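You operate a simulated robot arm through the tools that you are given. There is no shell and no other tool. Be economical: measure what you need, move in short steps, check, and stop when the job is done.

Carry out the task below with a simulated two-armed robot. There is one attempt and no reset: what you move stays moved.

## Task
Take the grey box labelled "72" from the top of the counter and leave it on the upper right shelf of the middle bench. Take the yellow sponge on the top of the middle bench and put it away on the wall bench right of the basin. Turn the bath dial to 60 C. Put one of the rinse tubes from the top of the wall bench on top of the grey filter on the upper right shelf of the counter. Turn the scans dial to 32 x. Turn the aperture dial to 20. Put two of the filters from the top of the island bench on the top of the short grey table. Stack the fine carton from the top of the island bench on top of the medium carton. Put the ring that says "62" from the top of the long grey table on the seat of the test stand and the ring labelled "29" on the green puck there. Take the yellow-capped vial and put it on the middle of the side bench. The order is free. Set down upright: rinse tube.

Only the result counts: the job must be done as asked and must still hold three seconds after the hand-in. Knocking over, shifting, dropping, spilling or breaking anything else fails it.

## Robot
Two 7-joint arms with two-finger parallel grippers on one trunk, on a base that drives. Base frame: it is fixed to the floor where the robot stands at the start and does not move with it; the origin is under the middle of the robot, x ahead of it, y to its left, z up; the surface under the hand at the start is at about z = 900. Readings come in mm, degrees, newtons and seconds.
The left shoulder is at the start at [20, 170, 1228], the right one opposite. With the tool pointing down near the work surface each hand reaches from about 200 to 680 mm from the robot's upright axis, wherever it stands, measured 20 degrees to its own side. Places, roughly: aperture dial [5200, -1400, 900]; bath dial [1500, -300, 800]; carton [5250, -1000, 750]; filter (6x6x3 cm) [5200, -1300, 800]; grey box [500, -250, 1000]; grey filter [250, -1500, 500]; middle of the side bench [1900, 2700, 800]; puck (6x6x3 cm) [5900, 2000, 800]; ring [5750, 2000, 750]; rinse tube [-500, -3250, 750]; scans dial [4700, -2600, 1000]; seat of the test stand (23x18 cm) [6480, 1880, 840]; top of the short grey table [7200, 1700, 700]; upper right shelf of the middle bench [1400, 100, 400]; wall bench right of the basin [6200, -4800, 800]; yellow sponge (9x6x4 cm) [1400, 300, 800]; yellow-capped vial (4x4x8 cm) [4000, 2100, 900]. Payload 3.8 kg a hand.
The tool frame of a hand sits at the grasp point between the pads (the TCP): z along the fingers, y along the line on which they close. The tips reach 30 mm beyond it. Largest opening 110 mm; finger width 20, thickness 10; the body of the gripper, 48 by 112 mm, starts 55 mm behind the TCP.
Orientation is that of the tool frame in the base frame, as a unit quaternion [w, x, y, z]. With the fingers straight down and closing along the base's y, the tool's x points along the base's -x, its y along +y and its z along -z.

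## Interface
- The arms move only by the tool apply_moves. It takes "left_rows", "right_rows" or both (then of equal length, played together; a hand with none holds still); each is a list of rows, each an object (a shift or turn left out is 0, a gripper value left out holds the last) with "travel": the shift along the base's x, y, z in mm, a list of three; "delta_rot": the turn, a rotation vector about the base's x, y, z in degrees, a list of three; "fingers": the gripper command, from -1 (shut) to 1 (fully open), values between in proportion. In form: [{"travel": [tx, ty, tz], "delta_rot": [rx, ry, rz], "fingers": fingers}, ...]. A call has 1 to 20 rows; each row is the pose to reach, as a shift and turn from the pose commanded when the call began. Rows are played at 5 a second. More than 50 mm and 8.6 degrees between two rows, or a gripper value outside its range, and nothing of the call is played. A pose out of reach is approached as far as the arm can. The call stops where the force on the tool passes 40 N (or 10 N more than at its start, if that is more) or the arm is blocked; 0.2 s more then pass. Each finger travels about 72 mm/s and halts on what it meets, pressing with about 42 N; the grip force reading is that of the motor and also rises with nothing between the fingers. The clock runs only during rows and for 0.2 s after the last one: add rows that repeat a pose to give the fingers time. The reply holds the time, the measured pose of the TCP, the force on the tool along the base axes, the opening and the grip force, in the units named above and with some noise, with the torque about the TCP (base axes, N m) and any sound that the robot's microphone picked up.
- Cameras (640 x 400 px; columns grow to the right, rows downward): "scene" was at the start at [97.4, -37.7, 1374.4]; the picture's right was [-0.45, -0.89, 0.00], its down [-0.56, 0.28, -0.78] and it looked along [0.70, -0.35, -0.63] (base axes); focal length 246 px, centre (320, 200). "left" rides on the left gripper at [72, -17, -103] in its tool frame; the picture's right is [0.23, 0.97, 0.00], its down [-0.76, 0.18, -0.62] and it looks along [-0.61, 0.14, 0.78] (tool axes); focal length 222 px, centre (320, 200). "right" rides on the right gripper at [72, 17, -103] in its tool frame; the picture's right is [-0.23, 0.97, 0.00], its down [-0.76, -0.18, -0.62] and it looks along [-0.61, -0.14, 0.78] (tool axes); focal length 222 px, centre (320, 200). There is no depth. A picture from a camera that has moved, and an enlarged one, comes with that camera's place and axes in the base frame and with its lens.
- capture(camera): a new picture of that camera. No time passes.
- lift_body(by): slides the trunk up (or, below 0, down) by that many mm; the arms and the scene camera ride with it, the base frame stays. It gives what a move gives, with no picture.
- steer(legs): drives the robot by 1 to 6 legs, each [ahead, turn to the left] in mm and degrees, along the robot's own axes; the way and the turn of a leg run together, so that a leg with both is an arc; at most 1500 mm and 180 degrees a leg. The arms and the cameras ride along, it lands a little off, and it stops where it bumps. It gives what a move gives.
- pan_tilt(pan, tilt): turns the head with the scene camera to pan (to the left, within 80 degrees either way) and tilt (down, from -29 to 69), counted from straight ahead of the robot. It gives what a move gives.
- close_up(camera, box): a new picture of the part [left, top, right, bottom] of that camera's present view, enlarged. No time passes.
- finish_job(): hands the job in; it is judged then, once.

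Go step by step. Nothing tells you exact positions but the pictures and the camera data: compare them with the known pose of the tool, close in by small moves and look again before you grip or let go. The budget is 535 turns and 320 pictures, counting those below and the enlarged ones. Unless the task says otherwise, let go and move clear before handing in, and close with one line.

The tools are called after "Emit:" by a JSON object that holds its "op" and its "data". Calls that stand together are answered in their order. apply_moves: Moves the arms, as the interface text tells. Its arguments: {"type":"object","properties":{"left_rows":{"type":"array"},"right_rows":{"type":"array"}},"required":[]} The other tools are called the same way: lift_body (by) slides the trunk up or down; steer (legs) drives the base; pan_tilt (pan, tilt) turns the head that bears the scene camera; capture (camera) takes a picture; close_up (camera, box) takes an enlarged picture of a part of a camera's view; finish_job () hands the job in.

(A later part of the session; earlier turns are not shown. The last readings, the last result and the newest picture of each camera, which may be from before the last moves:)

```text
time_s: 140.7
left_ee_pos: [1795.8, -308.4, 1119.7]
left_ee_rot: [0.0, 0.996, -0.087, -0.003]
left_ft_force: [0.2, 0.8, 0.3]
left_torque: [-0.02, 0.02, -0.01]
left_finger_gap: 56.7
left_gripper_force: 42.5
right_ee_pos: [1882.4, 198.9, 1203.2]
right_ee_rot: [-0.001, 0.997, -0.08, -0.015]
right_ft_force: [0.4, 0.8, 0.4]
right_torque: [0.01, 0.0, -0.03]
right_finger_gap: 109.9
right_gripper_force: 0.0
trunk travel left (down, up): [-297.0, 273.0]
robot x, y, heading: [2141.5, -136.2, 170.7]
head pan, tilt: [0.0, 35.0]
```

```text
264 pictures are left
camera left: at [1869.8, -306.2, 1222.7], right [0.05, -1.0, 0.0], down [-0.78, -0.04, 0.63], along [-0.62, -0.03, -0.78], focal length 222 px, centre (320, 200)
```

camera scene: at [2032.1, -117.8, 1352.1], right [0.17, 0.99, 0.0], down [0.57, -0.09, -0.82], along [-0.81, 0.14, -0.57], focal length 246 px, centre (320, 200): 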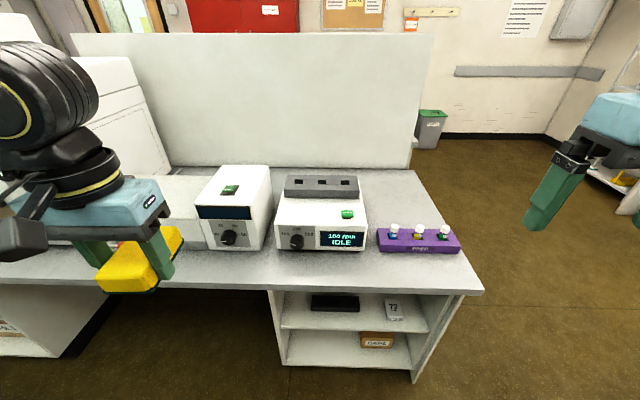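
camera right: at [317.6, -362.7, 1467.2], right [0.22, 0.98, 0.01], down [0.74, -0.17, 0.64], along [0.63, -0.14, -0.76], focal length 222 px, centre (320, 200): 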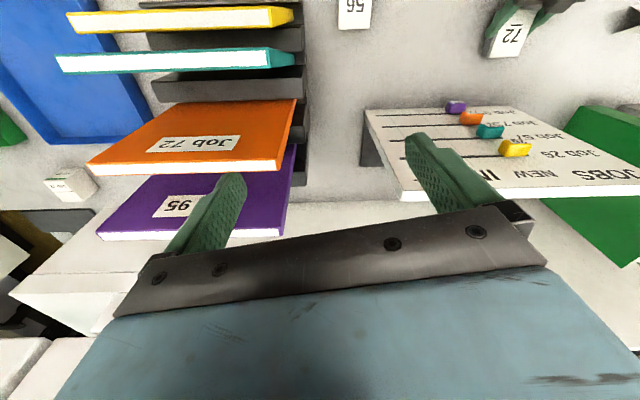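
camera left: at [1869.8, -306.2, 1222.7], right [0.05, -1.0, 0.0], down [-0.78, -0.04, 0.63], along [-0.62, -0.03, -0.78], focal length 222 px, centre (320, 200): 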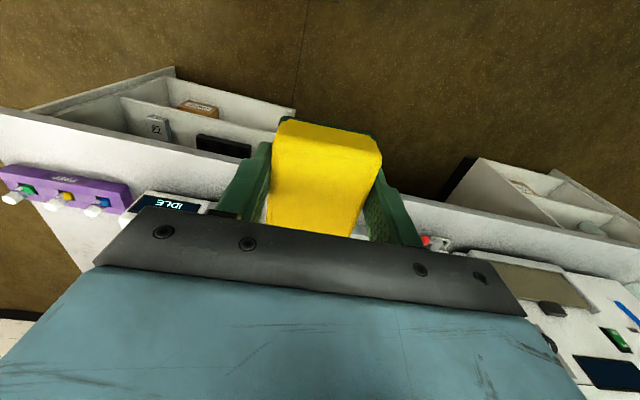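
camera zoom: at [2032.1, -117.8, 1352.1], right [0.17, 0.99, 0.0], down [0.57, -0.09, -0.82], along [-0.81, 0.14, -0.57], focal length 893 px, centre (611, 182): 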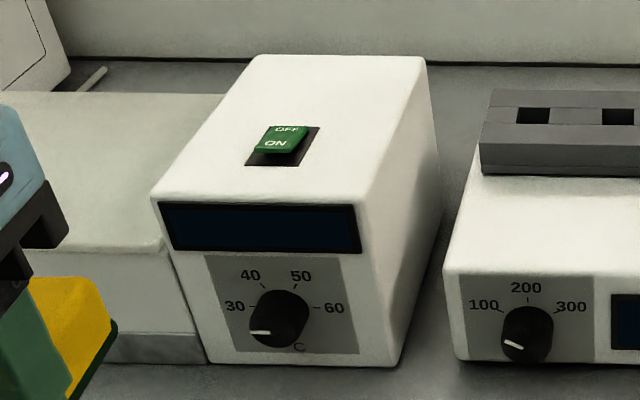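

The dial 30/40/50/60 °C is at about y = -305; its pointer is at about 30. Sponge still held. I shift 200 mm more to the left so the right hand faces the dial.

Emit:
{"op": "steer", "data": {"legs": [[0, 60], [230, 0], [0, -60]]}}

Emit:
{"op": "capture", "data": {"camera": "scene"}}

Emit:
{"op": "capture", "data": {"camera": "right"}}

```text
time_s: 147.6
left_ee_pos: [1652.8, -502.7, 1119.7]
left_ee_rot: [0.0, 0.998, -0.066, -0.002]
left_ft_force: [1.0, -0.9, -0.1]
left_torque: [-0.04, 0.0, -0.01]
left_finger_gap: 56.7
left_gripper_force: 42.2
right_ee_pos: [1719.2, 9.2, 1204.2]
right_ee_rot: [0.0, 0.998, -0.058, -0.015]
right_ft_force: [-0.3, -0.1, 0.0]
right_torque: [0.0, 0.0, 0.02]
right_finger_gap: 110.1
right_gripper_force: 0.0
trunk travel left (down, up): [-297.0, 273.0]
robot x, y, heading: [1985.6, -313.6, 172.9]
head pan, tilt: [0.0, 35.0]
```

```text
263 pictures are left
camera scene: at [1881.5, -300.2, 1352.1], right [0.12, 0.99, 0.0], down [0.57, -0.07, -0.82], along [-0.81, 0.1, -0.57], focal length 246 px, centre (320, 200)
```

scene: 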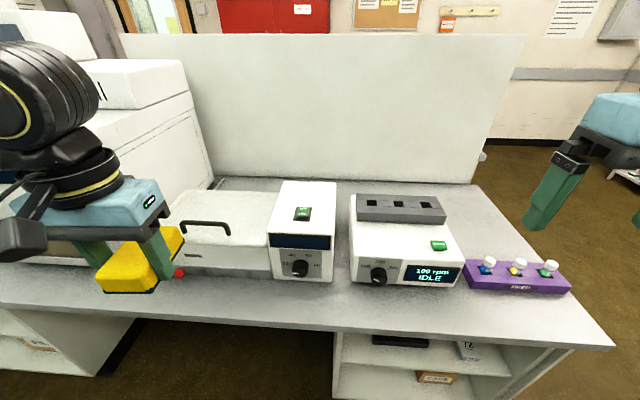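

```text
262 pictures are left
camera right: at [1791.2, -15.4, 1305.9], right [-0.34, -0.94, 0.01], down [-0.72, 0.26, 0.64], along [-0.61, 0.21, -0.76], focal length 222 px, centre (320, 200)
```

right: 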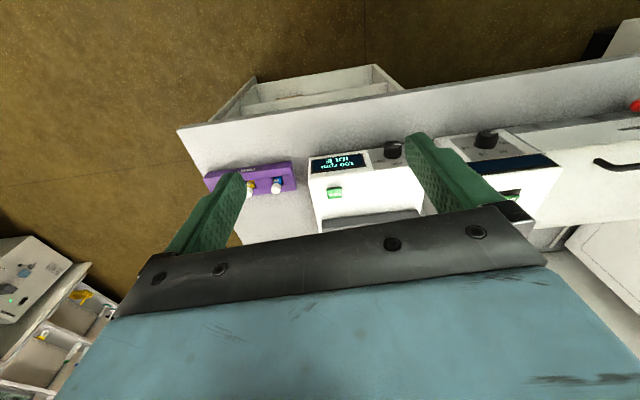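

The bath dial is at about [1445, -303, 810], bench edge at x ≈ 1537, so a horizontal gripper can reach it. I lower the trunk 200 mm for a more frontal view.

Emit:
{"op": "lift_body", "data": {"by": -200}}

Emit:
{"op": "close_up", "data": {"camera": "scene", "box": [240, 150, 360, 225]}}

```text
time_s: 149.8
left_ee_pos: [1651.9, -502.2, 919.1]
left_ee_rot: [0.0, 0.998, -0.065, -0.002]
left_ft_force: [-0.4, -0.6, -0.2]
left_torque: [-0.04, -0.03, 0.01]
left_finger_gap: 56.7
left_gripper_force: 41.8
right_ee_pos: [1717.6, 9.0, 1002.9]
right_ee_rot: [0.001, 0.998, -0.059, -0.015]
right_ft_force: [0.7, -0.1, 0.8]
right_torque: [0.0, 0.03, -0.01]
right_finger_gap: 110.1
right_gripper_force: 0.0
trunk travel left (down, up): [-97.0, 473.0]
robot x, y, heading: [1989.0, -314.0, 172.8]
head pan, tilt: [0.0, 35.0]
```

```text
5.33 times, centred on (300, 188) of scene
camera zoom: at [1881.5, -300.5, 1152.2], right [0.12, 0.99, 0.0], down [0.57, -0.07, -0.82], along [-0.81, 0.1, -0.57], focal length 1310 px, centre (427, 267)
```

zoom: 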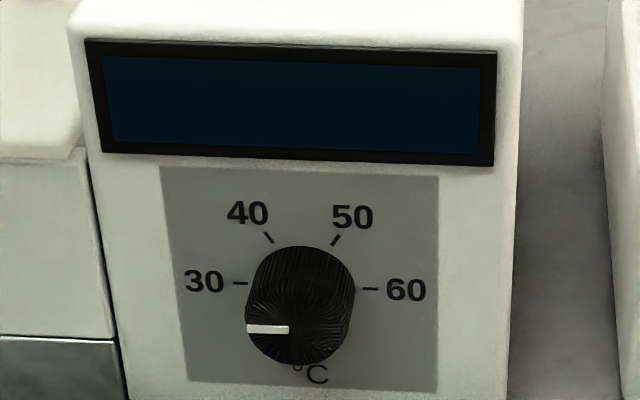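

The pointer is at 30; 60 is exactly 180° clockwise. The dial face normal points along heading -11°. I back up 80 mm for arm room and bring the right hand forward.

Emit:
{"op": "steer", "data": {"legs": [[-80, 0]]}}

Emit:
{"op": "apply_moves", "data": {"right_rows": [{"travel": [-30, -35, 0], "delta_rot": [0, 0, -2.3]}, {"travel": [-60, -70, 0], "delta_rot": [0, 0, -4.5]}, {"travel": [-90, -105, 0], "delta_rot": [0, 0, -4.5]}, {"travel": [-120, -140, 0], "delta_rot": [0, 0, -4.5]}, {"travel": [-150, -175, 0], "delta_rot": [0, 0, -4.5]}, {"travel": [-170, -210, 0], "delta_rot": [0, 0, -4.5]}, {"travel": [-190, -245, 0], "delta_rot": [0, 0, -4.5]}, {"travel": [-200, -280, 0], "delta_rot": [0, 0, -4.5]}, {"travel": [-200, -300, 0], "delta_rot": [0, 0, -4.5]}]}}

```text
time_s: 150.8
left_ee_pos: [1732.1, -512.0, 919.4]
left_ee_rot: [-0.001, 0.998, -0.065, -0.001]
left_ft_force: [0.4, -0.3, 0.7]
left_torque: [0.02, 0.0, 0.01]
left_finger_gap: 56.7
left_gripper_force: 41.9
right_ee_pos: [1797.8, -1.0, 1004.3]
right_ee_rot: [0.0, 0.998, -0.058, -0.015]
right_ft_force: [-0.4, -0.5, -0.3]
right_torque: [-0.01, 0.02, 0.03]
right_finger_gap: 109.9
right_gripper_force: 0.0
trunk travel left (down, up): [-97.0, 473.0]
robot x, y, heading: [2068.8, -323.7, 172.5]
head pan, tilt: [0.0, 35.0]
```

```text
time_s: 152.8
left_ee_pos: [1731.8, -512.3, 918.4]
left_ee_rot: [0.0, 0.998, -0.065, -0.001]
left_ft_force: [0.2, 0.4, -0.5]
left_torque: [-0.02, 0.02, 0.0]
left_finger_gap: 56.4
left_gripper_force: 41.9
right_ee_pos: [1595.8, -301.6, 1004.4]
right_ee_rot: [-0.001, 0.995, -0.098, -0.015]
right_ft_force: [0.6, 0.4, -1.2]
right_torque: [0.02, -0.01, 0.0]
right_finger_gap: 110.1
right_gripper_force: 0.1
trunk travel left (down, up): [-97.0, 473.0]
robot x, y, heading: [2069.3, -323.7, 173.0]
head pan, tilt: [0.0, 35.0]
```

Tilting the right tool to horizontal at this height.

Emit:
{"op": "apply_moves", "data": {"right_rows": [{"travel": [0, 0, 0], "delta_rot": [1.6, 7.9, 0]}, {"travel": [0, 0, 0], "delta_rot": [3.2, 15.7, 0]}, {"travel": [0, 0, 0], "delta_rot": [4.8, 23.6, 0]}, {"travel": [0, 0, 0], "delta_rot": [6.4, 31.5, 0]}, {"travel": [0, 0, 0], "delta_rot": [8, 39.3, 0]}, {"travel": [0, 0, 0], "delta_rot": [9.5, 47.2, 0]}, {"travel": [0, 0, 0], "delta_rot": [11.1, 55, 0]}, {"travel": [0, 0, 0], "delta_rot": [12.7, 62.9, 0]}, {"travel": [0, 0, 0], "delta_rot": [14.3, 70.8, 0]}, {"travel": [0, 0, 0], "delta_rot": [15.9, 78.6, 0]}, {"travel": [0, 0, 0], "delta_rot": [17.5, 86.5, 0]}, {"travel": [0, 0, 0], "delta_rot": [17.5, 86.5, 0]}]}}

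Emit:
{"op": "capture", "data": {"camera": "right"}}

Emit:
{"op": "capture", "data": {"camera": "scene"}}

```text
time_s: 155.4
left_ee_pos: [1732.8, -512.5, 918.9]
left_ee_rot: [0.0, 0.998, -0.066, -0.001]
left_ft_force: [0.5, 1.2, -0.3]
left_torque: [-0.01, -0.01, -0.01]
left_finger_gap: 56.8
left_gripper_force: 42.0
right_ee_pos: [1598.5, -301.3, 1004.0]
right_ee_rot: [0.072, -0.704, 0.069, 0.704]
right_ft_force: [0.2, 0.2, -0.1]
right_torque: [0.0, -0.04, 0.0]
right_finger_gap: 109.8
right_gripper_force: 0.0
trunk travel left (down, up): [-97.0, 473.0]
robot x, y, heading: [2067.8, -324.2, 172.9]
head pan, tilt: [0.0, 35.0]
```

```text
260 pictures are left
camera right: at [1695.1, -336.9, 932.6], right [-0.19, -0.96, 0.22], down [0.65, 0.05, 0.76], along [-0.74, 0.29, 0.61], focal length 222 px, centre (320, 200)
```

right: 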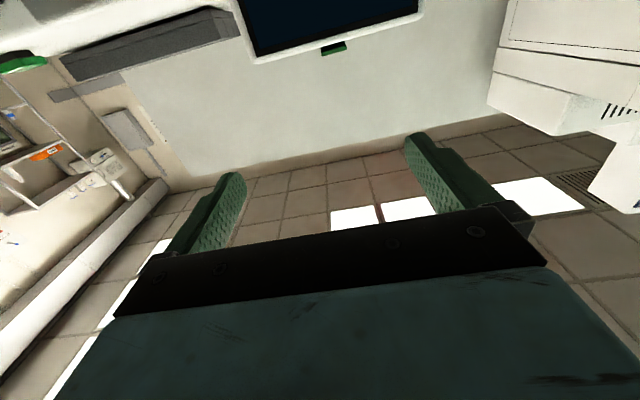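

```text
259 pictures are left
camera scene: at [1960.4, -310.2, 1152.1], right [0.12, 0.99, 0.0], down [0.57, -0.07, -0.82], along [-0.81, 0.1, -0.57], focal length 246 px, centre (320, 200)
```

scene: 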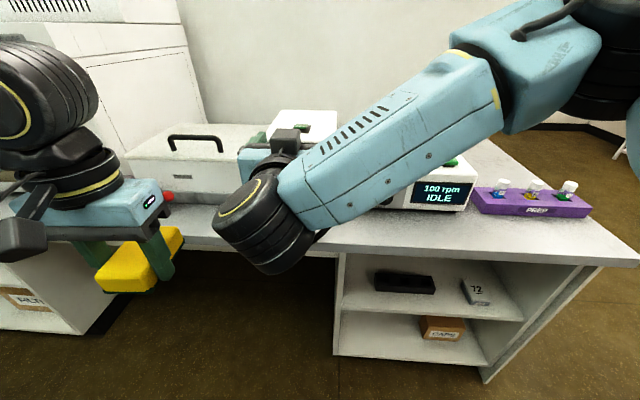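

Tool horizontal. Lowering towards dial height to see the dial in the right camera.

Emit:
{"op": "apply_moves", "data": {"right_rows": [{"travel": [0, 0, -40]}, {"travel": [0, 0, -80]}, {"travel": [0, 0, -120]}, {"travel": [0, 0, -165]}, {"travel": [0, 0, -165]}]}}

Emit:
{"op": "capture", "data": {"camera": "right"}}

```text
time_s: 156.6
left_ee_pos: [1731.5, -512.3, 919.1]
left_ee_rot: [0.0, 0.998, -0.066, -0.001]
left_ft_force: [0.6, 0.5, -0.9]
left_torque: [0.0, -0.01, 0.0]
left_finger_gap: 56.5
left_gripper_force: 42.1
right_ee_pos: [1597.5, -302.3, 837.3]
right_ee_rot: [-0.071, 0.704, -0.07, -0.703]
right_ft_force: [-0.5, 0.0, 0.0]
right_torque: [0.01, 0.01, -0.01]
right_finger_gap: 110.1
right_gripper_force: 0.0
trunk travel left (down, up): [-97.0, 473.0]
robot x, y, heading: [2068.5, -323.2, 172.6]
head pan, tilt: [0.0, 35.0]
```

```text
258 pictures are left
camera right: at [1694.4, -336.7, 766.1], right [-0.19, -0.96, 0.22], down [0.64, 0.05, 0.76], along [-0.74, 0.29, 0.61], focal length 222 px, centre (320, 200)
```

right: 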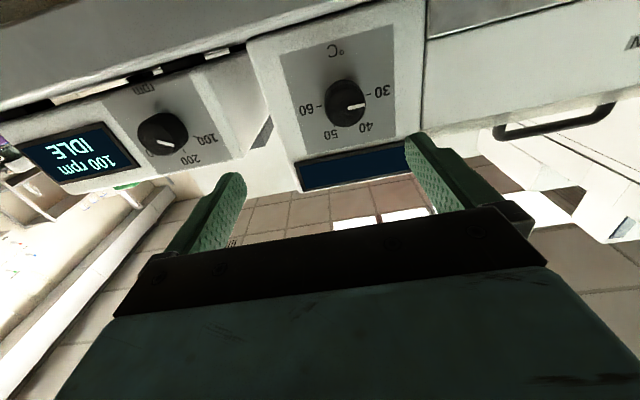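

Stereo gives the dial base centre at [1442, -297, 837], knob ~25 mm deep. I line up on its axis and pre-rotate the right hand -88° about the tool axis, with the fingers narrowed to about 70 mm.

Emit:
{"op": "apply_moves", "data": {"right_rows": [{"travel": [0, -13, 0], "delta_rot": [7.8, -1.6, 0], "fingers": 0.27}, {"travel": [0, -26, 0], "delta_rot": [15.7, -3.2, 0]}, {"travel": [0, -26, 0], "delta_rot": [23.5, -4.8, 0]}, {"travel": [0, -26, 0], "delta_rot": [31.4, -6.3, 0]}, {"travel": [0, -26, 0], "delta_rot": [39.2, -7.9, 0]}, {"travel": [0, -26, 0], "delta_rot": [47, -9.5, 0]}, {"travel": [0, -26, 0], "delta_rot": [54.9, -11.1, 0]}, {"travel": [0, -26, 0], "delta_rot": [62.7, -12.7, 0]}, {"travel": [0, -26, 0], "delta_rot": [70.6, -14.3, 0]}, {"travel": [0, -26, 0], "delta_rot": [78.4, -15.8, 0]}, {"travel": [0, -26, 0], "delta_rot": [86.2, -17.4, 0]}, {"travel": [0, -26, 0], "delta_rot": [86.2, -17.4, 0]}]}}

Emit:
{"op": "capture", "data": {"camera": "right"}}

```text
time_s: 159.2
left_ee_pos: [1731.7, -512.4, 919.5]
left_ee_rot: [0.0, 0.998, -0.066, -0.001]
left_ft_force: [-0.2, 0.0, -0.3]
left_torque: [-0.02, -0.04, 0.0]
left_finger_gap: 56.6
left_gripper_force: 42.2
right_ee_pos: [1598.3, -326.2, 839.2]
right_ee_rot: [-0.54, 0.554, 0.44, -0.455]
right_ft_force: [0.2, -0.3, -0.4]
right_torque: [-0.01, 0.02, 0.0]
right_finger_gap: 70.0
right_gripper_force: 0.1
trunk travel left (down, up): [-97.0, 473.0]
robot x, y, heading: [2067.5, -327.2, 172.9]
head pan, tilt: [0.0, 35.0]
```

```text
257 pictures are left
camera right: at [1712.9, -276.1, 820.4], right [-0.05, -0.25, -0.97], down [0.46, -0.86, 0.2], along [-0.89, -0.43, 0.16], focal length 222 px, centre (320, 200)
```

right: 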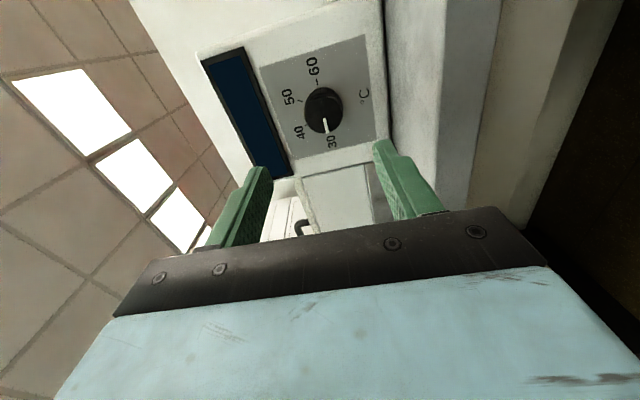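

Aligned. Advance along the axis over the knob.

Emit:
{"op": "apply_moves", "data": {"right_rows": [{"travel": [-40, 7, -1]}, {"travel": [-80, 15, -2]}, {"travel": [-105, 20, -2]}, {"travel": [-120, 22, -2]}, {"travel": [-120, 22, -2]}]}}

Emit:
{"op": "capture", "data": {"camera": "right"}}

```text
time_s: 160.4
left_ee_pos: [1731.9, -512.0, 919.6]
left_ee_rot: [0.0, 0.998, -0.065, -0.001]
left_ft_force: [-0.6, -0.5, -0.4]
left_torque: [0.0, 0.05, -0.01]
left_finger_gap: 56.7
left_gripper_force: 42.9
right_ee_pos: [1479.0, -306.1, 837.2]
right_ee_rot: [-0.541, 0.555, 0.438, -0.456]
right_ft_force: [0.5, 0.5, 0.4]
right_torque: [-0.04, 0.0, -0.01]
right_finger_gap: 70.2
right_gripper_force: 0.0
trunk travel left (down, up): [-97.0, 473.0]
robot x, y, heading: [2068.6, -325.0, 172.9]
head pan, tilt: [0.0, 35.0]
```

```text
256 pictures are left
camera right: at [1593.5, -254.2, 819.9], right [-0.05, -0.25, -0.97], down [0.46, -0.86, 0.2], along [-0.89, -0.43, 0.16], focal length 222 px, centre (320, 200)
```

right: 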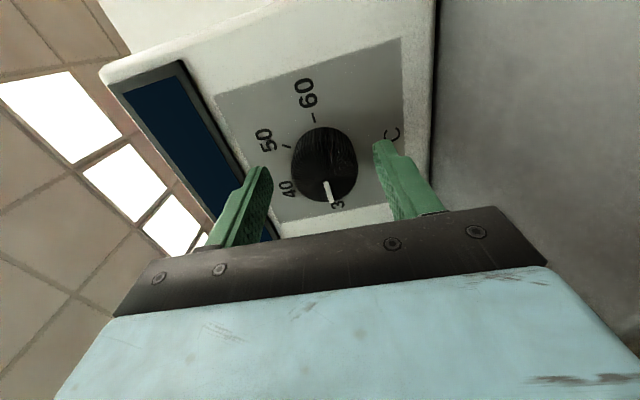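

Knob is between the finger tips. Close gently on it.

Emit:
{"op": "apply_moves", "data": {"right_rows": [{"travel": [0, 0, 0], "fingers": -1}, {"travel": [0, 0, 0], "fingers": -1}, {"travel": [0, 0, 0], "fingers": -1}, {"travel": [0, 0, 0], "fingers": -1}]}}

Emit:
{"op": "capture", "data": {"camera": "right"}}

```text
time_s: 161.4
left_ee_pos: [1730.7, -512.6, 919.2]
left_ee_rot: [0.0, 0.998, -0.065, 0.0]
left_ft_force: [-0.1, 0.2, 0.5]
left_torque: [0.02, 0.01, 0.0]
left_finger_gap: 56.8
left_gripper_force: 41.9
right_ee_pos: [1479.2, -304.9, 835.2]
right_ee_rot: [-0.539, 0.556, 0.44, -0.454]
right_ft_force: [3.9, 0.4, -19.7]
right_torque: [0.02, 0.31, 0.0]
right_finger_gap: 41.8
right_gripper_force: 45.1
trunk travel left (down, up): [-97.0, 473.0]
robot x, y, heading: [2071.1, -325.5, 173.1]
head pan, tilt: [0.0, 35.0]
```

```text
255 pictures are left
camera right: at [1594.0, -254.2, 817.7], right [-0.04, -0.25, -0.97], down [0.46, -0.86, 0.21], along [-0.89, -0.43, 0.15], focal length 222 px, centre (320, 200)
```

right: 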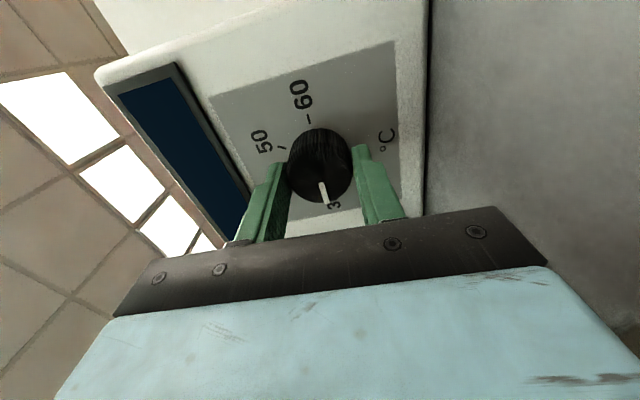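

Gripped, slightly off-centre in z. I shift 3 mm down and rotate clockwise in steps.

Emit:
{"op": "apply_moves", "data": {"right_rows": [{"travel": [0, 0, -3]}, {"travel": [0, 0, -3], "delta_rot": [-6.9, 1.4, 0]}, {"travel": [0, 0, -3], "delta_rot": [-14.7, 3, 0]}, {"travel": [0, 0, -3], "delta_rot": [-22.5, 4.6, 0]}, {"travel": [0, 0, -3], "delta_rot": [-30.4, 6.1, 0]}, {"travel": [0, 0, -3], "delta_rot": [-38.2, 7.7, 0]}, {"travel": [0, 0, -3], "delta_rot": [-44.1, 8.9, 0]}, {"travel": [0, 0, -3], "delta_rot": [-44.1, 8.9, 0]}]}}

Emit:
{"op": "capture", "data": {"camera": "right"}}

```text
time_s: 163.2
left_ee_pos: [1732.5, -512.0, 919.7]
left_ee_rot: [0.0, 0.998, -0.065, -0.002]
left_ft_force: [0.4, 0.0, -0.1]
left_torque: [-0.02, -0.02, -0.02]
left_finger_gap: 56.6
left_gripper_force: 41.5
right_ee_pos: [1479.3, -304.3, 835.4]
right_ee_rot: [-0.323, 0.68, 0.192, -0.629]
right_ft_force: [15.7, 2.0, 2.6]
right_torque: [-0.16, -0.79, -0.04]
right_finger_gap: 41.5
right_gripper_force: 45.1
trunk travel left (down, up): [-97.0, 473.0]
robot x, y, heading: [2071.3, -322.8, 172.8]
head pan, tilt: [0.0, 35.0]
```

```text
254 pictures are left
camera right: at [1586.7, -288.1, 771.7], right [-0.17, -0.85, -0.5], down [0.53, -0.51, 0.68], along [-0.83, -0.15, 0.54], focal length 222 px, centre (320, 200)
```

right: 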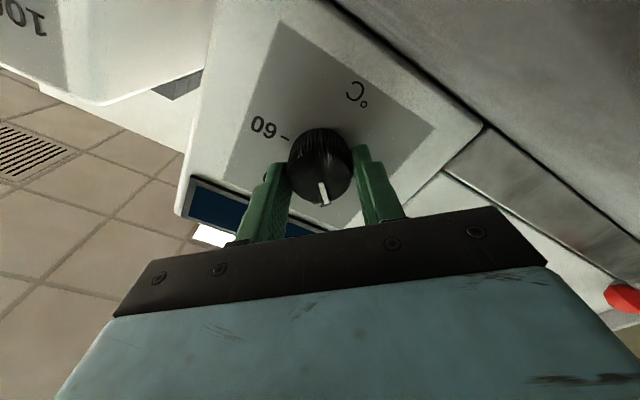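

The knob turns with the gripper. Continue clockwise.

Emit:
{"op": "apply_moves", "data": {"right_rows": [{"delta_rot": [-7.8, 1.6, 0]}, {"delta_rot": [-15.7, 3.2, 0]}, {"delta_rot": [-23.5, 4.8, 0]}, {"delta_rot": [-31.4, 6.3, 0]}, {"delta_rot": [-39.2, 7.9, 0]}, {"delta_rot": [-47, 9.5, 0]}, {"delta_rot": [-54.9, 11.1, 0]}, {"delta_rot": [-62.7, 12.7, 0]}, {"delta_rot": [-70.6, 14.3, 0]}, {"delta_rot": [-78.4, 15.8, 0]}, {"delta_rot": [-86.2, 17.4, 0]}, {"delta_rot": [-86.2, 17.4, 0]}]}}

Emit:
{"op": "capture", "data": {"camera": "right"}}

```text
time_s: 165.8
left_ee_pos: [1732.4, -510.9, 919.2]
left_ee_rot: [0.0, 0.998, -0.064, -0.001]
left_ft_force: [-0.1, 0.9, 0.0]
left_torque: [-0.03, 0.02, -0.01]
left_finger_gap: 56.4
left_gripper_force: 42.0
right_ee_pos: [1478.4, -304.1, 834.2]
right_ee_rot: [-0.205, -0.623, 0.333, 0.678]
right_ft_force: [9.7, 8.4, 6.5]
right_torque: [0.16, 0.93, -0.49]
right_finger_gap: 41.6
right_gripper_force: 45.2
trunk travel left (down, up): [-97.0, 473.0]
robot x, y, heading: [2070.8, -326.5, 172.8]
head pan, tilt: [0.0, 35.0]
```

```text
253 pictures are left
camera right: at [1566.9, -385.1, 796.6], right [-0.1, -0.52, 0.85], down [0.74, 0.53, 0.41], along [-0.66, 0.67, 0.33], focal length 222 px, centre (320, 200)
```

right: 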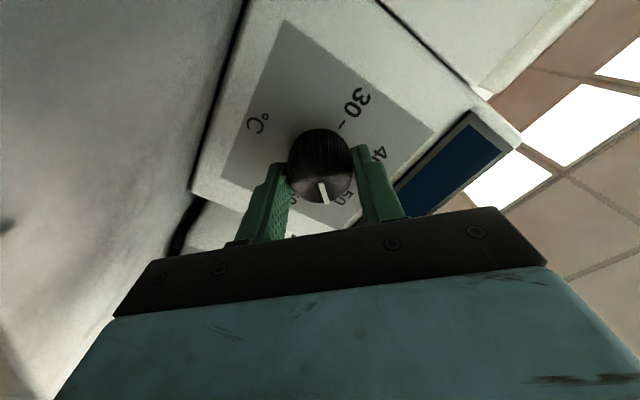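

About 133° turned. Continue the remaining ~47°.

Emit:
{"op": "apply_moves", "data": {"right_rows": [{"delta_rot": [-7.8, 1.6, 0]}, {"delta_rot": [-15.7, 3.2, 0]}, {"delta_rot": [-23.5, 4.8, 0]}, {"delta_rot": [-31.4, 6.3, 0]}, {"delta_rot": [-39.2, 7.9, 0]}, {"delta_rot": [-46, 9.3, 0]}, {"delta_rot": [-46, 9.3, 0]}]}}

Emit:
{"op": "capture", "data": {"camera": "right"}}

```text
time_s: 167.4
left_ee_pos: [1732.1, -511.8, 919.0]
left_ee_rot: [-0.001, 0.998, -0.065, -0.002]
left_ft_force: [-0.8, 0.1, -0.9]
left_torque: [-0.01, 0.02, 0.01]
left_finger_gap: 56.7
left_gripper_force: 41.8
right_ee_pos: [1478.8, -303.7, 835.5]
right_ee_rot: [-0.457, -0.438, 0.554, 0.541]
right_ft_force: [5.1, 11.8, 13.1]
right_torque: [-0.12, -0.5, -0.51]
right_finger_gap: 41.3
right_gripper_force: 44.5
trunk travel left (down, up): [-97.0, 473.0]
robot x, y, heading: [2066.0, -322.9, 172.9]
head pan, tilt: [0.0, 35.0]
```

```text
252 pictures are left
camera right: at [1565.2, -393.8, 854.7], right [0.06, 0.25, 0.97], down [0.76, 0.62, -0.21], along [-0.65, 0.74, -0.16], focal length 222 px, centre (320, 200)
```

right: 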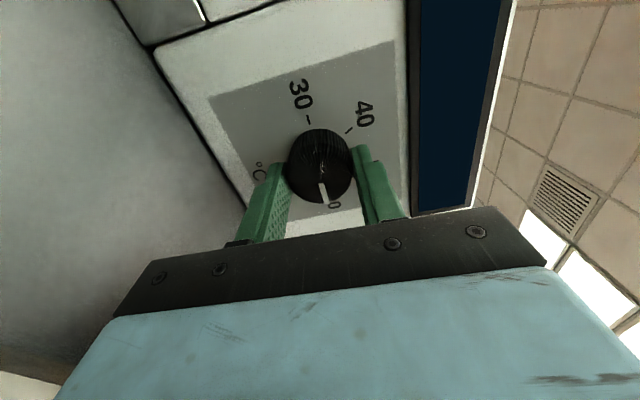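

Exactly 180° turned. Release, back out and verify.

Emit:
{"op": "apply_moves", "data": {"right_rows": [{"travel": [0, 0, 0], "fingers": 0.3}, {"travel": [0, 0, 0], "fingers": 0.3}, {"travel": [0, 0, 0], "fingers": 0.3}, {"travel": [20, -4, 0]}, {"travel": [60, -12, 0]}, {"travel": [100, -20, 0]}, {"travel": [130, -26, 0]}, {"travel": [130, -26, 0]}]}}

Emit:
{"op": "capture", "data": {"camera": "right"}}

```text
time_s: 169.2
left_ee_pos: [1732.1, -511.9, 919.5]
left_ee_rot: [-0.001, 0.998, -0.066, -0.001]
left_ft_force: [-0.6, -0.4, -0.3]
left_torque: [-0.03, -0.02, -0.01]
left_finger_gap: 56.8
left_gripper_force: 41.6
right_ee_pos: [1606.6, -332.4, 831.7]
right_ee_rot: [-0.457, -0.44, 0.553, 0.541]
right_ft_force: [0.6, -0.4, 0.2]
right_torque: [-0.01, -0.05, 0.02]
right_finger_gap: 71.3
right_gripper_force: 0.0
trunk travel left (down, up): [-97.0, 473.0]
robot x, y, heading: [2066.2, -325.5, 173.0]
head pan, tilt: [0.0, 35.0]
```

```text
251 pictures are left
camera right: at [1693.4, -421.1, 851.6], right [0.05, 0.25, 0.97], down [0.76, 0.62, -0.2], along [-0.65, 0.74, -0.16], focal length 222 px, centre (320, 200)
```

right: 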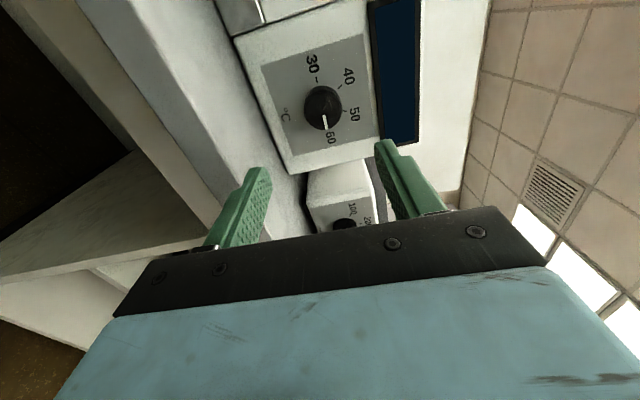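

The dial points at 60. A close check.

Emit:
{"op": "close_up", "data": {"camera": "right", "box": [250, 30, 390, 170]}}

```text
2.86 times, centred on (320, 100) of right
camera zoom: at [1693.4, -421.1, 851.6], right [0.05, 0.25, 0.97], down [0.76, 0.62, -0.2], along [-0.65, 0.74, -0.16], focal length 635 px, centre (320, 486)
```

zoom: 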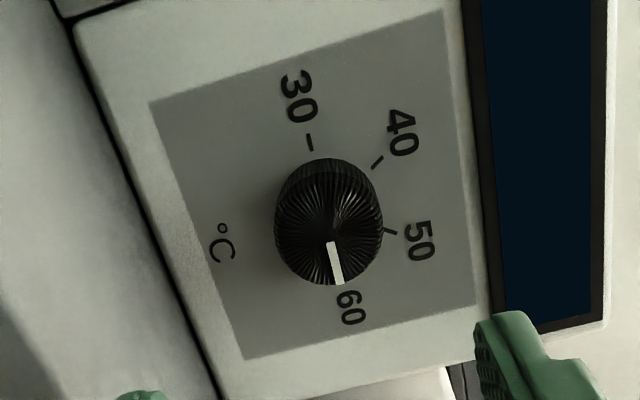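

Bath dial done. I roll the right hand back to its neutral roll.

Emit:
{"op": "apply_moves", "data": {"right_rows": [{"travel": [20, 0, 0], "delta_rot": [7.8, -1.6, 0]}, {"travel": [40, 0, 10], "delta_rot": [15.7, -3.2, 0]}, {"travel": [40, 0, 20], "delta_rot": [23.5, -4.8, 0]}, {"travel": [40, 0, 30], "delta_rot": [31.4, -6.3, 0]}, {"travel": [40, 0, 40], "delta_rot": [39.2, -7.9, 0]}, {"travel": [40, 10, 60], "delta_rot": [47, -9.5, 0]}, {"travel": [40, 20, 80], "delta_rot": [54.9, -11.1, 0]}, {"travel": [40, 30, 100], "delta_rot": [62.7, -12.7, 0]}, {"travel": [40, 40, 120], "delta_rot": [70.6, -14.3, 0]}, {"travel": [40, 50, 140], "delta_rot": [78.4, -15.8, 0]}, {"travel": [40, 60, 160], "delta_rot": [87, -17.5, 0]}, {"travel": [40, 80, 180], "delta_rot": [87, -17.5, 0]}, {"travel": [40, 100, 200], "delta_rot": [87, -17.5, 0]}]}}

```text
refused: row 11 steps farther than a row can; nothing moved
```

Emit:
{"op": "apply_moves", "data": {"right_rows": [{"travel": [20, 0, 0], "delta_rot": [7.8, -1.6, 0]}, {"travel": [40, 0, 10], "delta_rot": [15.7, -3.2, 0]}, {"travel": [40, 0, 20], "delta_rot": [23.5, -4.8, 0]}, {"travel": [40, 0, 30], "delta_rot": [31.4, -6.3, 0]}, {"travel": [40, 0, 40], "delta_rot": [39.2, -7.9, 0]}, {"travel": [40, 10, 60], "delta_rot": [47, -9.5, 0]}, {"travel": [40, 20, 80], "delta_rot": [54.9, -11.1, 0]}, {"travel": [40, 30, 100], "delta_rot": [62.7, -12.7, 0]}, {"travel": [40, 40, 120], "delta_rot": [70.6, -14.3, 0]}, {"travel": [40, 50, 140], "delta_rot": [78.4, -15.8, 0]}, {"travel": [40, 60, 160], "delta_rot": [86, -17.4, 0]}, {"travel": [40, 80, 180], "delta_rot": [87, -17.5, 0]}, {"travel": [40, 100, 200], "delta_rot": [87, -17.5, 0]}]}}

```text
time_s: 172.0
left_ee_pos: [1732.2, -512.2, 918.7]
left_ee_rot: [0.0, 0.998, -0.066, -0.001]
left_ft_force: [0.4, 0.9, -0.5]
left_torque: [-0.01, 0.01, 0.02]
left_finger_gap: 56.5
left_gripper_force: 41.9
right_ee_pos: [1647.3, -230.3, 1033.6]
right_ee_rot: [0.051, -0.702, 0.087, 0.705]
right_ft_force: [0.2, 0.0, -0.2]
right_torque: [0.0, 0.0, 0.02]
right_finger_gap: 71.5
right_gripper_force: 0.1
trunk travel left (down, up): [-97.0, 473.0]
robot x, y, heading: [2068.6, -322.8, 173.2]
head pan, tilt: [0.0, 35.0]
```

Neutral again. Back up, raise the trunk and turn left to look down the aisle.

Emit:
{"op": "steer", "data": {"legs": [[-100, 0]]}}

Emit:
{"op": "lift_body", "data": {"by": 220}}

Emit:
{"op": "steer", "data": {"legs": [[0, 97]]}}

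Emit:
{"op": "pan_tilt", "data": {"pan": 15, "tilt": 20}}

Emit:
{"op": "capture", "data": {"camera": "scene"}}

Emit:
{"op": "pan_tilt", "data": {"pan": 70, "tilt": 20}}

Emit:
{"op": "capture", "data": {"camera": "scene"}}

```text
time_s: 173.2
left_ee_pos: [1825.8, -524.3, 919.0]
left_ee_rot: [0.0, 0.998, -0.067, -0.002]
left_ft_force: [0.7, 0.3, -0.8]
left_torque: [-0.04, 0.0, -0.06]
left_finger_gap: 56.6
left_gripper_force: 41.7
right_ee_pos: [1744.7, -240.3, 1032.4]
right_ee_rot: [0.052, -0.702, 0.089, 0.705]
right_ft_force: [0.9, -0.1, -0.1]
right_torque: [0.02, 0.02, 0.01]
right_finger_gap: 71.5
right_gripper_force: 0.1
trunk travel left (down, up): [-97.0, 473.0]
robot x, y, heading: [2163.2, -337.0, 172.5]
head pan, tilt: [0.0, 35.0]
```

```text
time_s: 175.5
left_ee_pos: [1826.7, -523.4, 1138.6]
left_ee_rot: [0.0, 0.998, -0.067, -0.001]
left_ft_force: [0.8, -0.5, 0.1]
left_torque: [0.01, -0.05, -0.01]
left_finger_gap: 56.3
left_gripper_force: 42.0
right_ee_pos: [1742.7, -240.8, 1252.3]
right_ee_rot: [0.052, -0.702, 0.09, 0.705]
right_ft_force: [-0.8, 0.0, 0.1]
right_torque: [-0.03, 0.0, -0.02]
right_finger_gap: 71.4
right_gripper_force: 0.1
trunk travel left (down, up): [-317.0, 253.0]
robot x, y, heading: [2163.5, -338.0, 172.6]
head pan, tilt: [0.0, 35.0]
```

```text
time_s: 180.0
left_ee_pos: [2400.0, -643.0, 1139.2]
left_ee_rot: [0.0, 0.704, 0.71, 0.0]
left_ft_force: [0.3, 0.1, 0.9]
left_torque: [0.02, 0.01, -0.03]
left_finger_gap: 56.6
left_gripper_force: 42.1
right_ee_pos: [2131.5, -766.9, 1253.0]
right_ee_rot: [0.499, 0.527, 0.472, -0.5]
right_ft_force: [-0.3, -0.2, 0.4]
right_torque: [-0.02, -0.04, 0.0]
right_finger_gap: 71.5
right_gripper_force: 0.0
trunk travel left (down, up): [-317.0, 253.0]
robot x, y, heading: [2164.4, -335.2, -89.0]
head pan, tilt: [0.0, 35.0]
```

```text
time_s: 180.8
left_ee_pos: [2398.0, -643.7, 1138.5]
left_ee_rot: [0.001, 0.703, 0.711, -0.001]
left_ft_force: [0.3, -0.3, -0.3]
left_torque: [0.0, 0.0, 0.03]
left_finger_gap: 56.8
left_gripper_force: 41.8
right_ee_pos: [2130.6, -767.1, 1253.2]
right_ee_rot: [0.499, 0.526, 0.473, -0.5]
right_ft_force: [-0.1, 1.0, 0.7]
right_torque: [0.01, -0.01, 0.01]
right_finger_gap: 71.5
right_gripper_force: 0.3
trunk travel left (down, up): [-317.0, 253.0]
robot x, y, heading: [2164.3, -334.0, -89.0]
head pan, tilt: [15.0, 20.0]
```

```text
249 pictures are left
camera scene: at [2190.1, -446.3, 1395.9], right [-0.96, -0.28, 0.0], down [-0.09, 0.33, -0.94], along [0.26, -0.9, -0.34], focal length 246 px, centre (320, 200)
```

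scene: 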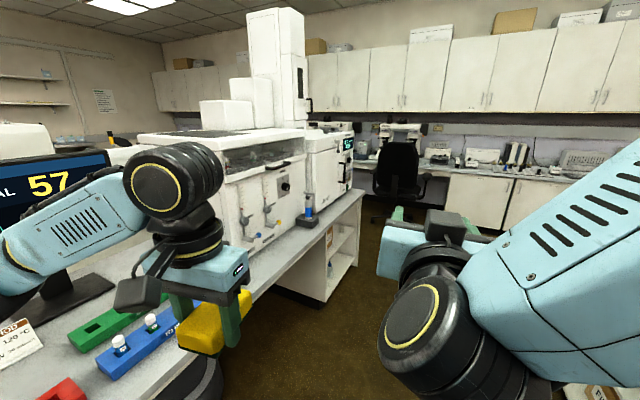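

```text
time_s: 182.1
left_ee_pos: [2399.1, -643.4, 1139.3]
left_ee_rot: [0.001, 0.704, 0.71, -0.001]
left_ft_force: [0.3, 0.4, -0.3]
left_torque: [0.02, 0.03, -0.01]
left_finger_gap: 56.6
left_gripper_force: 41.8
right_ee_pos: [2131.8, -766.8, 1251.7]
right_ee_rot: [0.499, 0.526, 0.473, -0.501]
right_ft_force: [-1.1, -0.8, -1.1]
right_torque: [0.01, -0.02, 0.01]
right_finger_gap: 71.4
right_gripper_force: 0.1
trunk travel left (down, up): [-317.0, 253.0]
robot x, y, heading: [2164.3, -333.2, -89.0]
head pan, tilt: [70.0, 20.0]
```

```text
248 pictures are left
camera scene: at [2252.6, -387.1, 1396.0], right [-0.33, -0.95, 0.0], down [-0.32, 0.11, -0.94], along [0.89, -0.31, -0.34], focal length 246 px, centre (320, 200)
```

scene: 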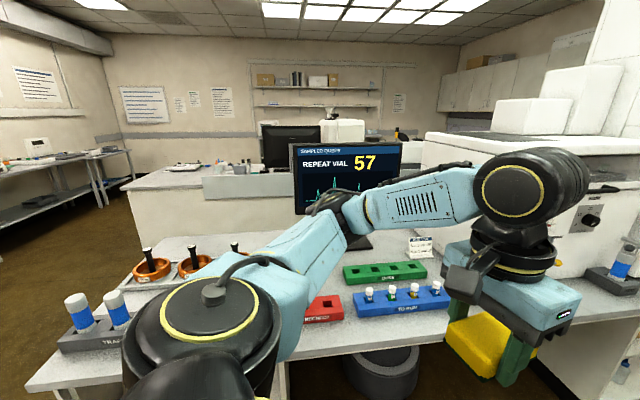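

The aisle runs at about heading -101°. I steer slightly right to its middle and drive on.

Emit:
{"op": "steer", "data": {"legs": [[0, -16], [1000, 0], [0, 5]]}}

Emit:
{"op": "pan_tilt", "data": {"pan": 15, "tilt": 20}}

Emit:
{"op": "capture", "data": {"camera": "scene"}}

```text
time_s: 188.7
left_ee_pos: [2079.5, -1656.4, 1138.9]
left_ee_rot: [0.001, 0.768, 0.641, -0.001]
left_ft_force: [-0.3, -0.2, -0.2]
left_torque: [-0.04, 0.03, -0.01]
left_finger_gap: 57.0
left_gripper_force: 42.1
right_ee_pos: [1793.8, -1726.8, 1252.5]
right_ee_rot: [0.449, 0.569, 0.42, -0.546]
right_ft_force: [0.2, -0.1, 0.2]
right_torque: [0.01, 0.0, -0.02]
right_finger_gap: 71.6
right_gripper_force: 0.0
trunk travel left (down, up): [-317.0, 253.0]
robot x, y, heading: [1908.2, -1309.7, -99.9]
head pan, tilt: [70.0, 20.0]
```

```text
time_s: 189.9
left_ee_pos: [2078.3, -1656.2, 1139.4]
left_ee_rot: [0.001, 0.768, 0.641, -0.002]
left_ft_force: [-0.2, 1.2, 0.0]
left_torque: [-0.03, -0.02, 0.01]
left_finger_gap: 56.6
left_gripper_force: 42.1
right_ee_pos: [1793.7, -1726.4, 1253.7]
right_ee_rot: [0.449, 0.57, 0.42, -0.546]
right_ft_force: [0.7, -0.2, -0.9]
right_torque: [0.0, 0.01, 0.0]
right_finger_gap: 71.3
right_gripper_force: 0.1
trunk travel left (down, up): [-317.0, 253.0]
robot x, y, heading: [1908.1, -1308.3, -100.0]
head pan, tilt: [15.0, 20.0]
```

```text
247 pictures are left
camera scene: at [1911.6, -1423.4, 1396.0], right [-1.0, -0.09, 0.0], down [-0.03, 0.34, -0.94], along [0.08, -0.94, -0.34], focal length 246 px, centre (320, 200)
```

scene: 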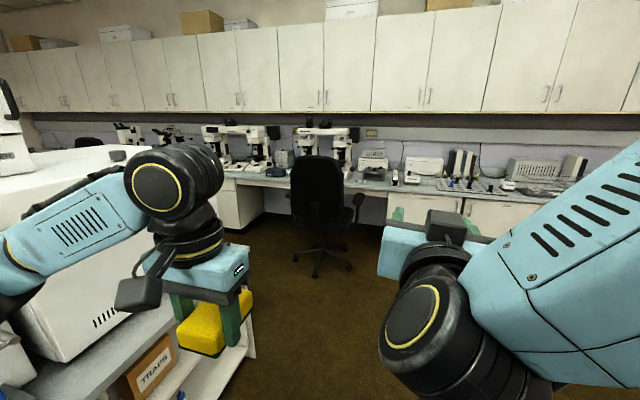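

A chair stands near [2070, -3340], and the left bench ends near y = -2470. I go forward a bit more to measure the passage.

Emit:
{"op": "steer", "data": {"legs": [[700, 0]]}}

Emit:
{"op": "pan_tilt", "data": {"pan": 40, "tilt": 30}}

Emit:
{"op": "capture", "data": {"camera": "scene"}}

Emit:
{"op": "pan_tilt", "data": {"pan": -30, "tilt": 25}}

Emit:
{"op": "capture", "data": {"camera": "scene"}}

```text
time_s: 193.8
left_ee_pos: [1939.2, -2356.6, 1138.8]
left_ee_rot: [0.0, 0.775, 0.632, -0.001]
left_ft_force: [0.1, -0.5, -0.9]
left_torque: [0.0, 0.03, 0.03]
left_finger_gap: 56.8
left_gripper_force: 42.4
right_ee_pos: [1652.6, -2420.2, 1252.8]
right_ee_rot: [0.442, 0.575, 0.413, -0.551]
right_ft_force: [0.3, 0.4, 0.0]
right_torque: [0.0, 0.01, 0.0]
right_finger_gap: 71.4
right_gripper_force: 0.1
trunk travel left (down, up): [-317.0, 253.0]
robot x, y, heading: [1777.3, -2008.5, -101.4]
head pan, tilt: [15.0, 20.0]
```

```text
time_s: 194.7
left_ee_pos: [1939.2, -2356.5, 1139.3]
left_ee_rot: [0.001, 0.776, 0.631, 0.0]
left_ft_force: [0.5, -0.4, -0.5]
left_torque: [-0.01, 0.01, -0.01]
left_finger_gap: 56.9
left_gripper_force: 41.4
right_ee_pos: [1653.3, -2418.7, 1252.4]
right_ee_rot: [0.443, 0.574, 0.414, -0.551]
right_ft_force: [-0.6, 0.4, 0.2]
right_torque: [0.04, -0.05, -0.02]
right_finger_gap: 71.8
right_gripper_force: 0.0
trunk travel left (down, up): [-317.0, 253.0]
robot x, y, heading: [1777.5, -2003.6, -101.2]
head pan, tilt: [40.0, 30.0]
```

```text
246 pictures are left
camera scene: at [1816.2, -2105.1, 1380.0], right [-0.88, -0.48, 0.0], down [-0.24, 0.44, -0.87], along [0.42, -0.76, -0.5], focal length 246 px, centre (320, 200)
```

scene: 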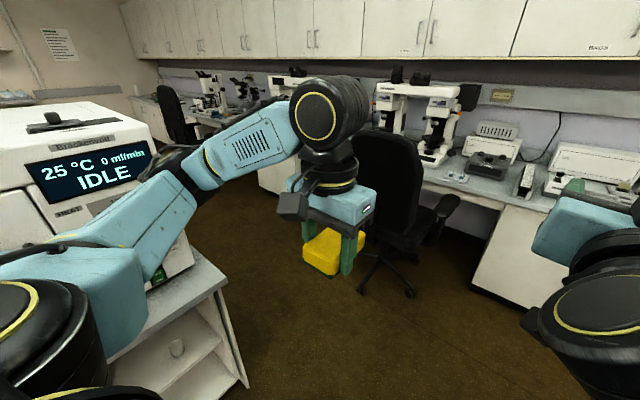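

```text
time_s: 196.1
left_ee_pos: [1939.4, -2356.2, 1139.7]
left_ee_rot: [0.002, 0.775, 0.631, -0.001]
left_ft_force: [-0.3, 0.0, 0.0]
left_torque: [0.05, -0.02, -0.01]
left_finger_gap: 56.6
left_gripper_force: 42.2
right_ee_pos: [1653.7, -2418.7, 1252.8]
right_ee_rot: [0.442, 0.575, 0.412, -0.552]
right_ft_force: [0.4, 0.1, 0.8]
right_torque: [0.0, 0.01, -0.02]
right_finger_gap: 71.4
right_gripper_force: 0.0
trunk travel left (down, up): [-317.0, 253.0]
robot x, y, heading: [1777.0, -2005.6, -101.3]
head pan, tilt: [-30.0, 25.0]
```

```text
245 pictures are left
camera scene: at [1712.1, -2095.0, 1387.9], right [-0.75, 0.66, 0.0], down [0.28, 0.32, -0.91], along [-0.6, -0.68, -0.42], focal length 246 px, centre (320, 200)
```

scene: 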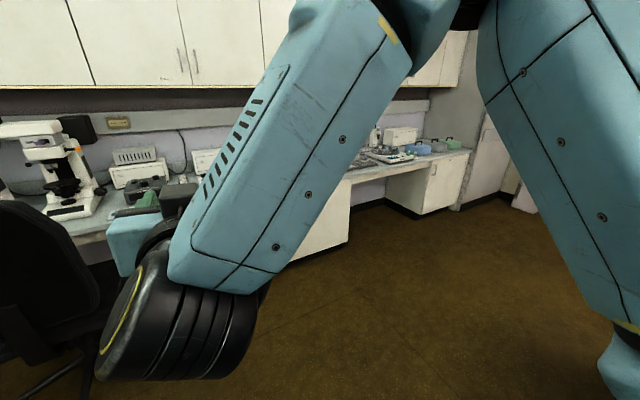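

The gap between bench corner [2424, -2443] and the chair is about 790 mm. I drive through its middle.

Emit:
{"op": "steer", "data": {"legs": [[430, 0], [0, 70], [670, 0]]}}

Emit:
{"op": "pan_tilt", "data": {"pan": 0, "tilt": 20}}

Emit:
{"op": "capture", "data": {"camera": "scene"}}

Emit:
{"op": "pan_tilt", "data": {"pan": 60, "tilt": 25}}

Emit:
{"op": "capture", "data": {"camera": "scene"}}

```text
time_s: 203.7
left_ee_pos: [2395.0, -2572.1, 1138.6]
left_ee_rot: [-0.001, 0.263, 0.965, 0.008]
left_ft_force: [0.8, 0.3, -0.3]
left_torque: [0.02, -0.01, 0.02]
left_finger_gap: 56.7
left_gripper_force: 42.1
right_ee_pos: [2360.0, -2870.1, 1256.8]
right_ee_rot: [0.682, 0.231, 0.666, -0.193]
right_ft_force: [-0.1, -0.1, -0.3]
right_torque: [0.0, 0.0, -0.01]
right_finger_gap: 71.5
right_gripper_force: 0.1
trunk travel left (down, up): [-317.0, 253.0]
robot x, y, heading: [2021.9, -2617.4, -30.3]
head pan, tilt: [-30.0, 25.0]
stopped in leg 3: the robot was blocked; the commanded pose is now the measured one
```

```text
time_s: 204.7
left_ee_pos: [2394.9, -2572.1, 1136.9]
left_ee_rot: [-0.002, 0.262, 0.965, 0.007]
left_ft_force: [0.2, -0.2, -0.1]
left_torque: [-0.01, 0.01, -0.04]
left_finger_gap: 56.7
left_gripper_force: 41.8
right_ee_pos: [2357.4, -2869.7, 1256.7]
right_ee_rot: [0.683, 0.231, 0.665, -0.193]
right_ft_force: [-0.5, -0.7, 0.5]
right_torque: [-0.02, -0.03, -0.03]
right_finger_gap: 71.4
right_gripper_force: 0.1
trunk travel left (down, up): [-317.0, 253.0]
robot x, y, heading: [2022.5, -2616.9, -30.6]
head pan, tilt: [0.0, 20.0]
```

```text
244 pictures are left
camera scene: at [2104.5, -2672.2, 1397.2], right [-0.51, -0.86, -0.01], down [-0.28, 0.17, -0.94], along [0.81, -0.48, -0.33], focal length 246 px, centre (320, 200)
```

scene: 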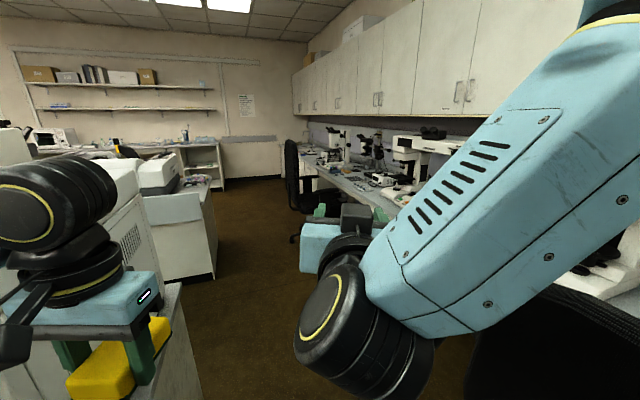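

```text
time_s: 206.0
left_ee_pos: [2394.7, -2572.0, 1137.2]
left_ee_rot: [-0.003, 0.262, 0.965, 0.007]
left_ft_force: [0.4, 0.0, 0.9]
left_torque: [0.05, 0.0, 0.0]
left_finger_gap: 56.8
left_gripper_force: 42.0
right_ee_pos: [2357.2, -2870.5, 1257.6]
right_ee_rot: [0.683, 0.232, 0.665, -0.194]
right_ft_force: [-0.3, 0.1, 0.7]
right_torque: [0.0, 0.0, -0.01]
right_finger_gap: 71.7
right_gripper_force: 0.1
trunk travel left (down, up): [-317.0, 253.0]
robot x, y, heading: [2023.0, -2616.9, -30.6]
head pan, tilt: [60.0, 25.0]
```

```text
243 pictures are left
camera scene: at [2104.5, -2579.4, 1389.0], right [0.49, -0.87, 0.01], down [-0.36, -0.21, -0.91], along [0.79, 0.45, -0.41], focal length 246 px, centre (320, 200)
```

scene: 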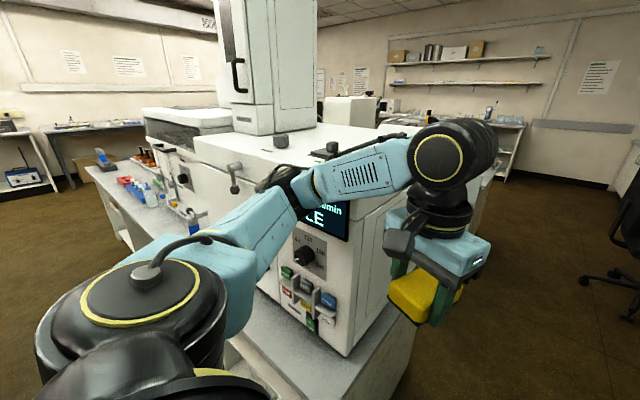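

Blocked: the left elbow seems to meet the instrument on the bench corner. I back off, raise the trunk so the elbows pass above it, and aim slightly more right.

Emit:
{"op": "steer", "data": {"legs": [[-150, 0]]}}

Emit:
{"op": "lift_body", "data": {"by": 250}}

Emit:
{"op": "steer", "data": {"legs": [[0, -8], [450, 0]]}}

```text
time_s: 207.4
left_ee_pos: [2276.2, -2497.9, 1133.1]
left_ee_rot: [-0.009, 0.261, 0.965, 0.006]
left_ft_force: [-0.8, 0.2, 0.5]
left_torque: [-0.01, -0.04, 0.01]
left_finger_gap: 56.6
left_gripper_force: 42.0
right_ee_pos: [2240.0, -2794.9, 1253.1]
right_ee_rot: [0.68, 0.229, 0.669, -0.194]
right_ft_force: [-0.4, -0.3, 0.6]
right_torque: [0.02, -0.02, -0.02]
right_finger_gap: 71.2
right_gripper_force: 0.2
trunk travel left (down, up): [-317.0, 253.0]
robot x, y, heading: [1893.5, -2539.8, -30.4]
head pan, tilt: [60.0, 25.0]
```

```text
time_s: 209.9
left_ee_pos: [2277.6, -2496.9, 1383.5]
left_ee_rot: [-0.008, 0.261, 0.965, 0.006]
left_ft_force: [-0.2, -0.6, -0.8]
left_torque: [0.02, -0.06, -0.01]
left_finger_gap: 57.1
left_gripper_force: 41.8
right_ee_pos: [2241.5, -2793.9, 1503.0]
right_ee_rot: [0.679, 0.23, 0.669, -0.194]
right_ft_force: [0.4, 0.0, -0.2]
right_torque: [-0.02, 0.02, -0.01]
right_finger_gap: 71.7
right_gripper_force: 0.2
trunk travel left (down, up): [-567.0, 3.0]
robot x, y, heading: [1890.2, -2539.8, -30.5]
head pan, tilt: [60.0, 25.0]
```

```text
time_s: 213.3
left_ee_pos: [2630.2, -2828.9, 1383.1]
left_ee_rot: [-0.008, 0.328, 0.945, 0.006]
left_ft_force: [0.5, 0.2, -0.1]
left_torque: [-0.01, 0.0, 0.0]
left_finger_gap: 56.7
left_gripper_force: 41.5
right_ee_pos: [2553.4, -3119.2, 1503.1]
right_ee_rot: [0.664, 0.276, 0.652, -0.242]
right_ft_force: [-0.1, 0.4, 0.3]
right_torque: [-0.03, -0.02, 0.04]
right_finger_gap: 71.8
right_gripper_force: 0.1
trunk travel left (down, up): [-567.0, 3.0]
robot x, y, heading: [2242.6, -2815.5, -38.5]
head pan, tilt: [60.0, 25.0]
```

Passed with the trunk up. Turn left and look ahead.

Emit:
{"op": "steer", "data": {"legs": [[0, 25]]}}

Emit:
{"op": "pan_tilt", "data": {"pan": 0, "tilt": 25}}

Emit:
{"op": "capture", "data": {"camera": "scene"}}

```text
time_s: 215.0
left_ee_pos: [2598.2, -2662.7, 1383.0]
left_ee_rot: [-0.009, 0.113, 0.993, 0.004]
left_ft_force: [-0.2, -0.3, -1.0]
left_torque: [0.02, 0.01, 0.0]
left_finger_gap: 56.7
left_gripper_force: 41.5
right_ee_pos: [2653.2, -2957.1, 1503.0]
right_ee_rot: [0.701, 0.127, 0.696, -0.089]
right_ft_force: [0.2, -0.2, -0.3]
right_torque: [0.04, 0.0, 0.01]
right_finger_gap: 71.6
right_gripper_force: 0.1
trunk travel left (down, up): [-567.0, 3.0]
robot x, y, heading: [2244.8, -2814.3, -13.0]
head pan, tilt: [60.0, 25.0]
```

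```text
time_s: 216.3
left_ee_pos: [2599.3, -2662.9, 1381.8]
left_ee_rot: [-0.009, 0.114, 0.993, 0.005]
left_ft_force: [1.1, 0.5, 0.0]
left_torque: [0.02, -0.01, -0.02]
left_finger_gap: 56.5
left_gripper_force: 41.8
right_ee_pos: [2652.8, -2958.9, 1502.8]
right_ee_rot: [0.701, 0.127, 0.696, -0.09]
right_ft_force: [0.4, -0.2, -0.4]
right_torque: [0.0, 0.04, 0.0]
right_finger_gap: 71.4
right_gripper_force: 0.0
trunk travel left (down, up): [-567.0, 3.0]
robot x, y, heading: [2242.0, -2816.6, -12.9]
head pan, tilt: [0.0, 25.0]
```

```text
242 pictures are left
camera scene: at [2352.8, -2843.6, 1637.9], right [-0.23, -0.97, 0.0], down [-0.41, 0.1, -0.91], along [0.88, -0.21, -0.42], focal length 246 px, centre (320, 200)
```

scene: 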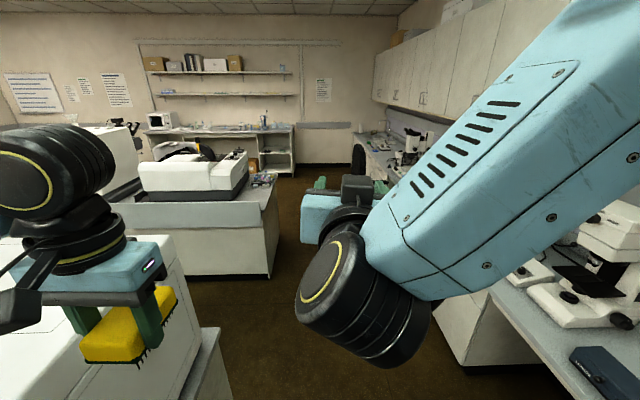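

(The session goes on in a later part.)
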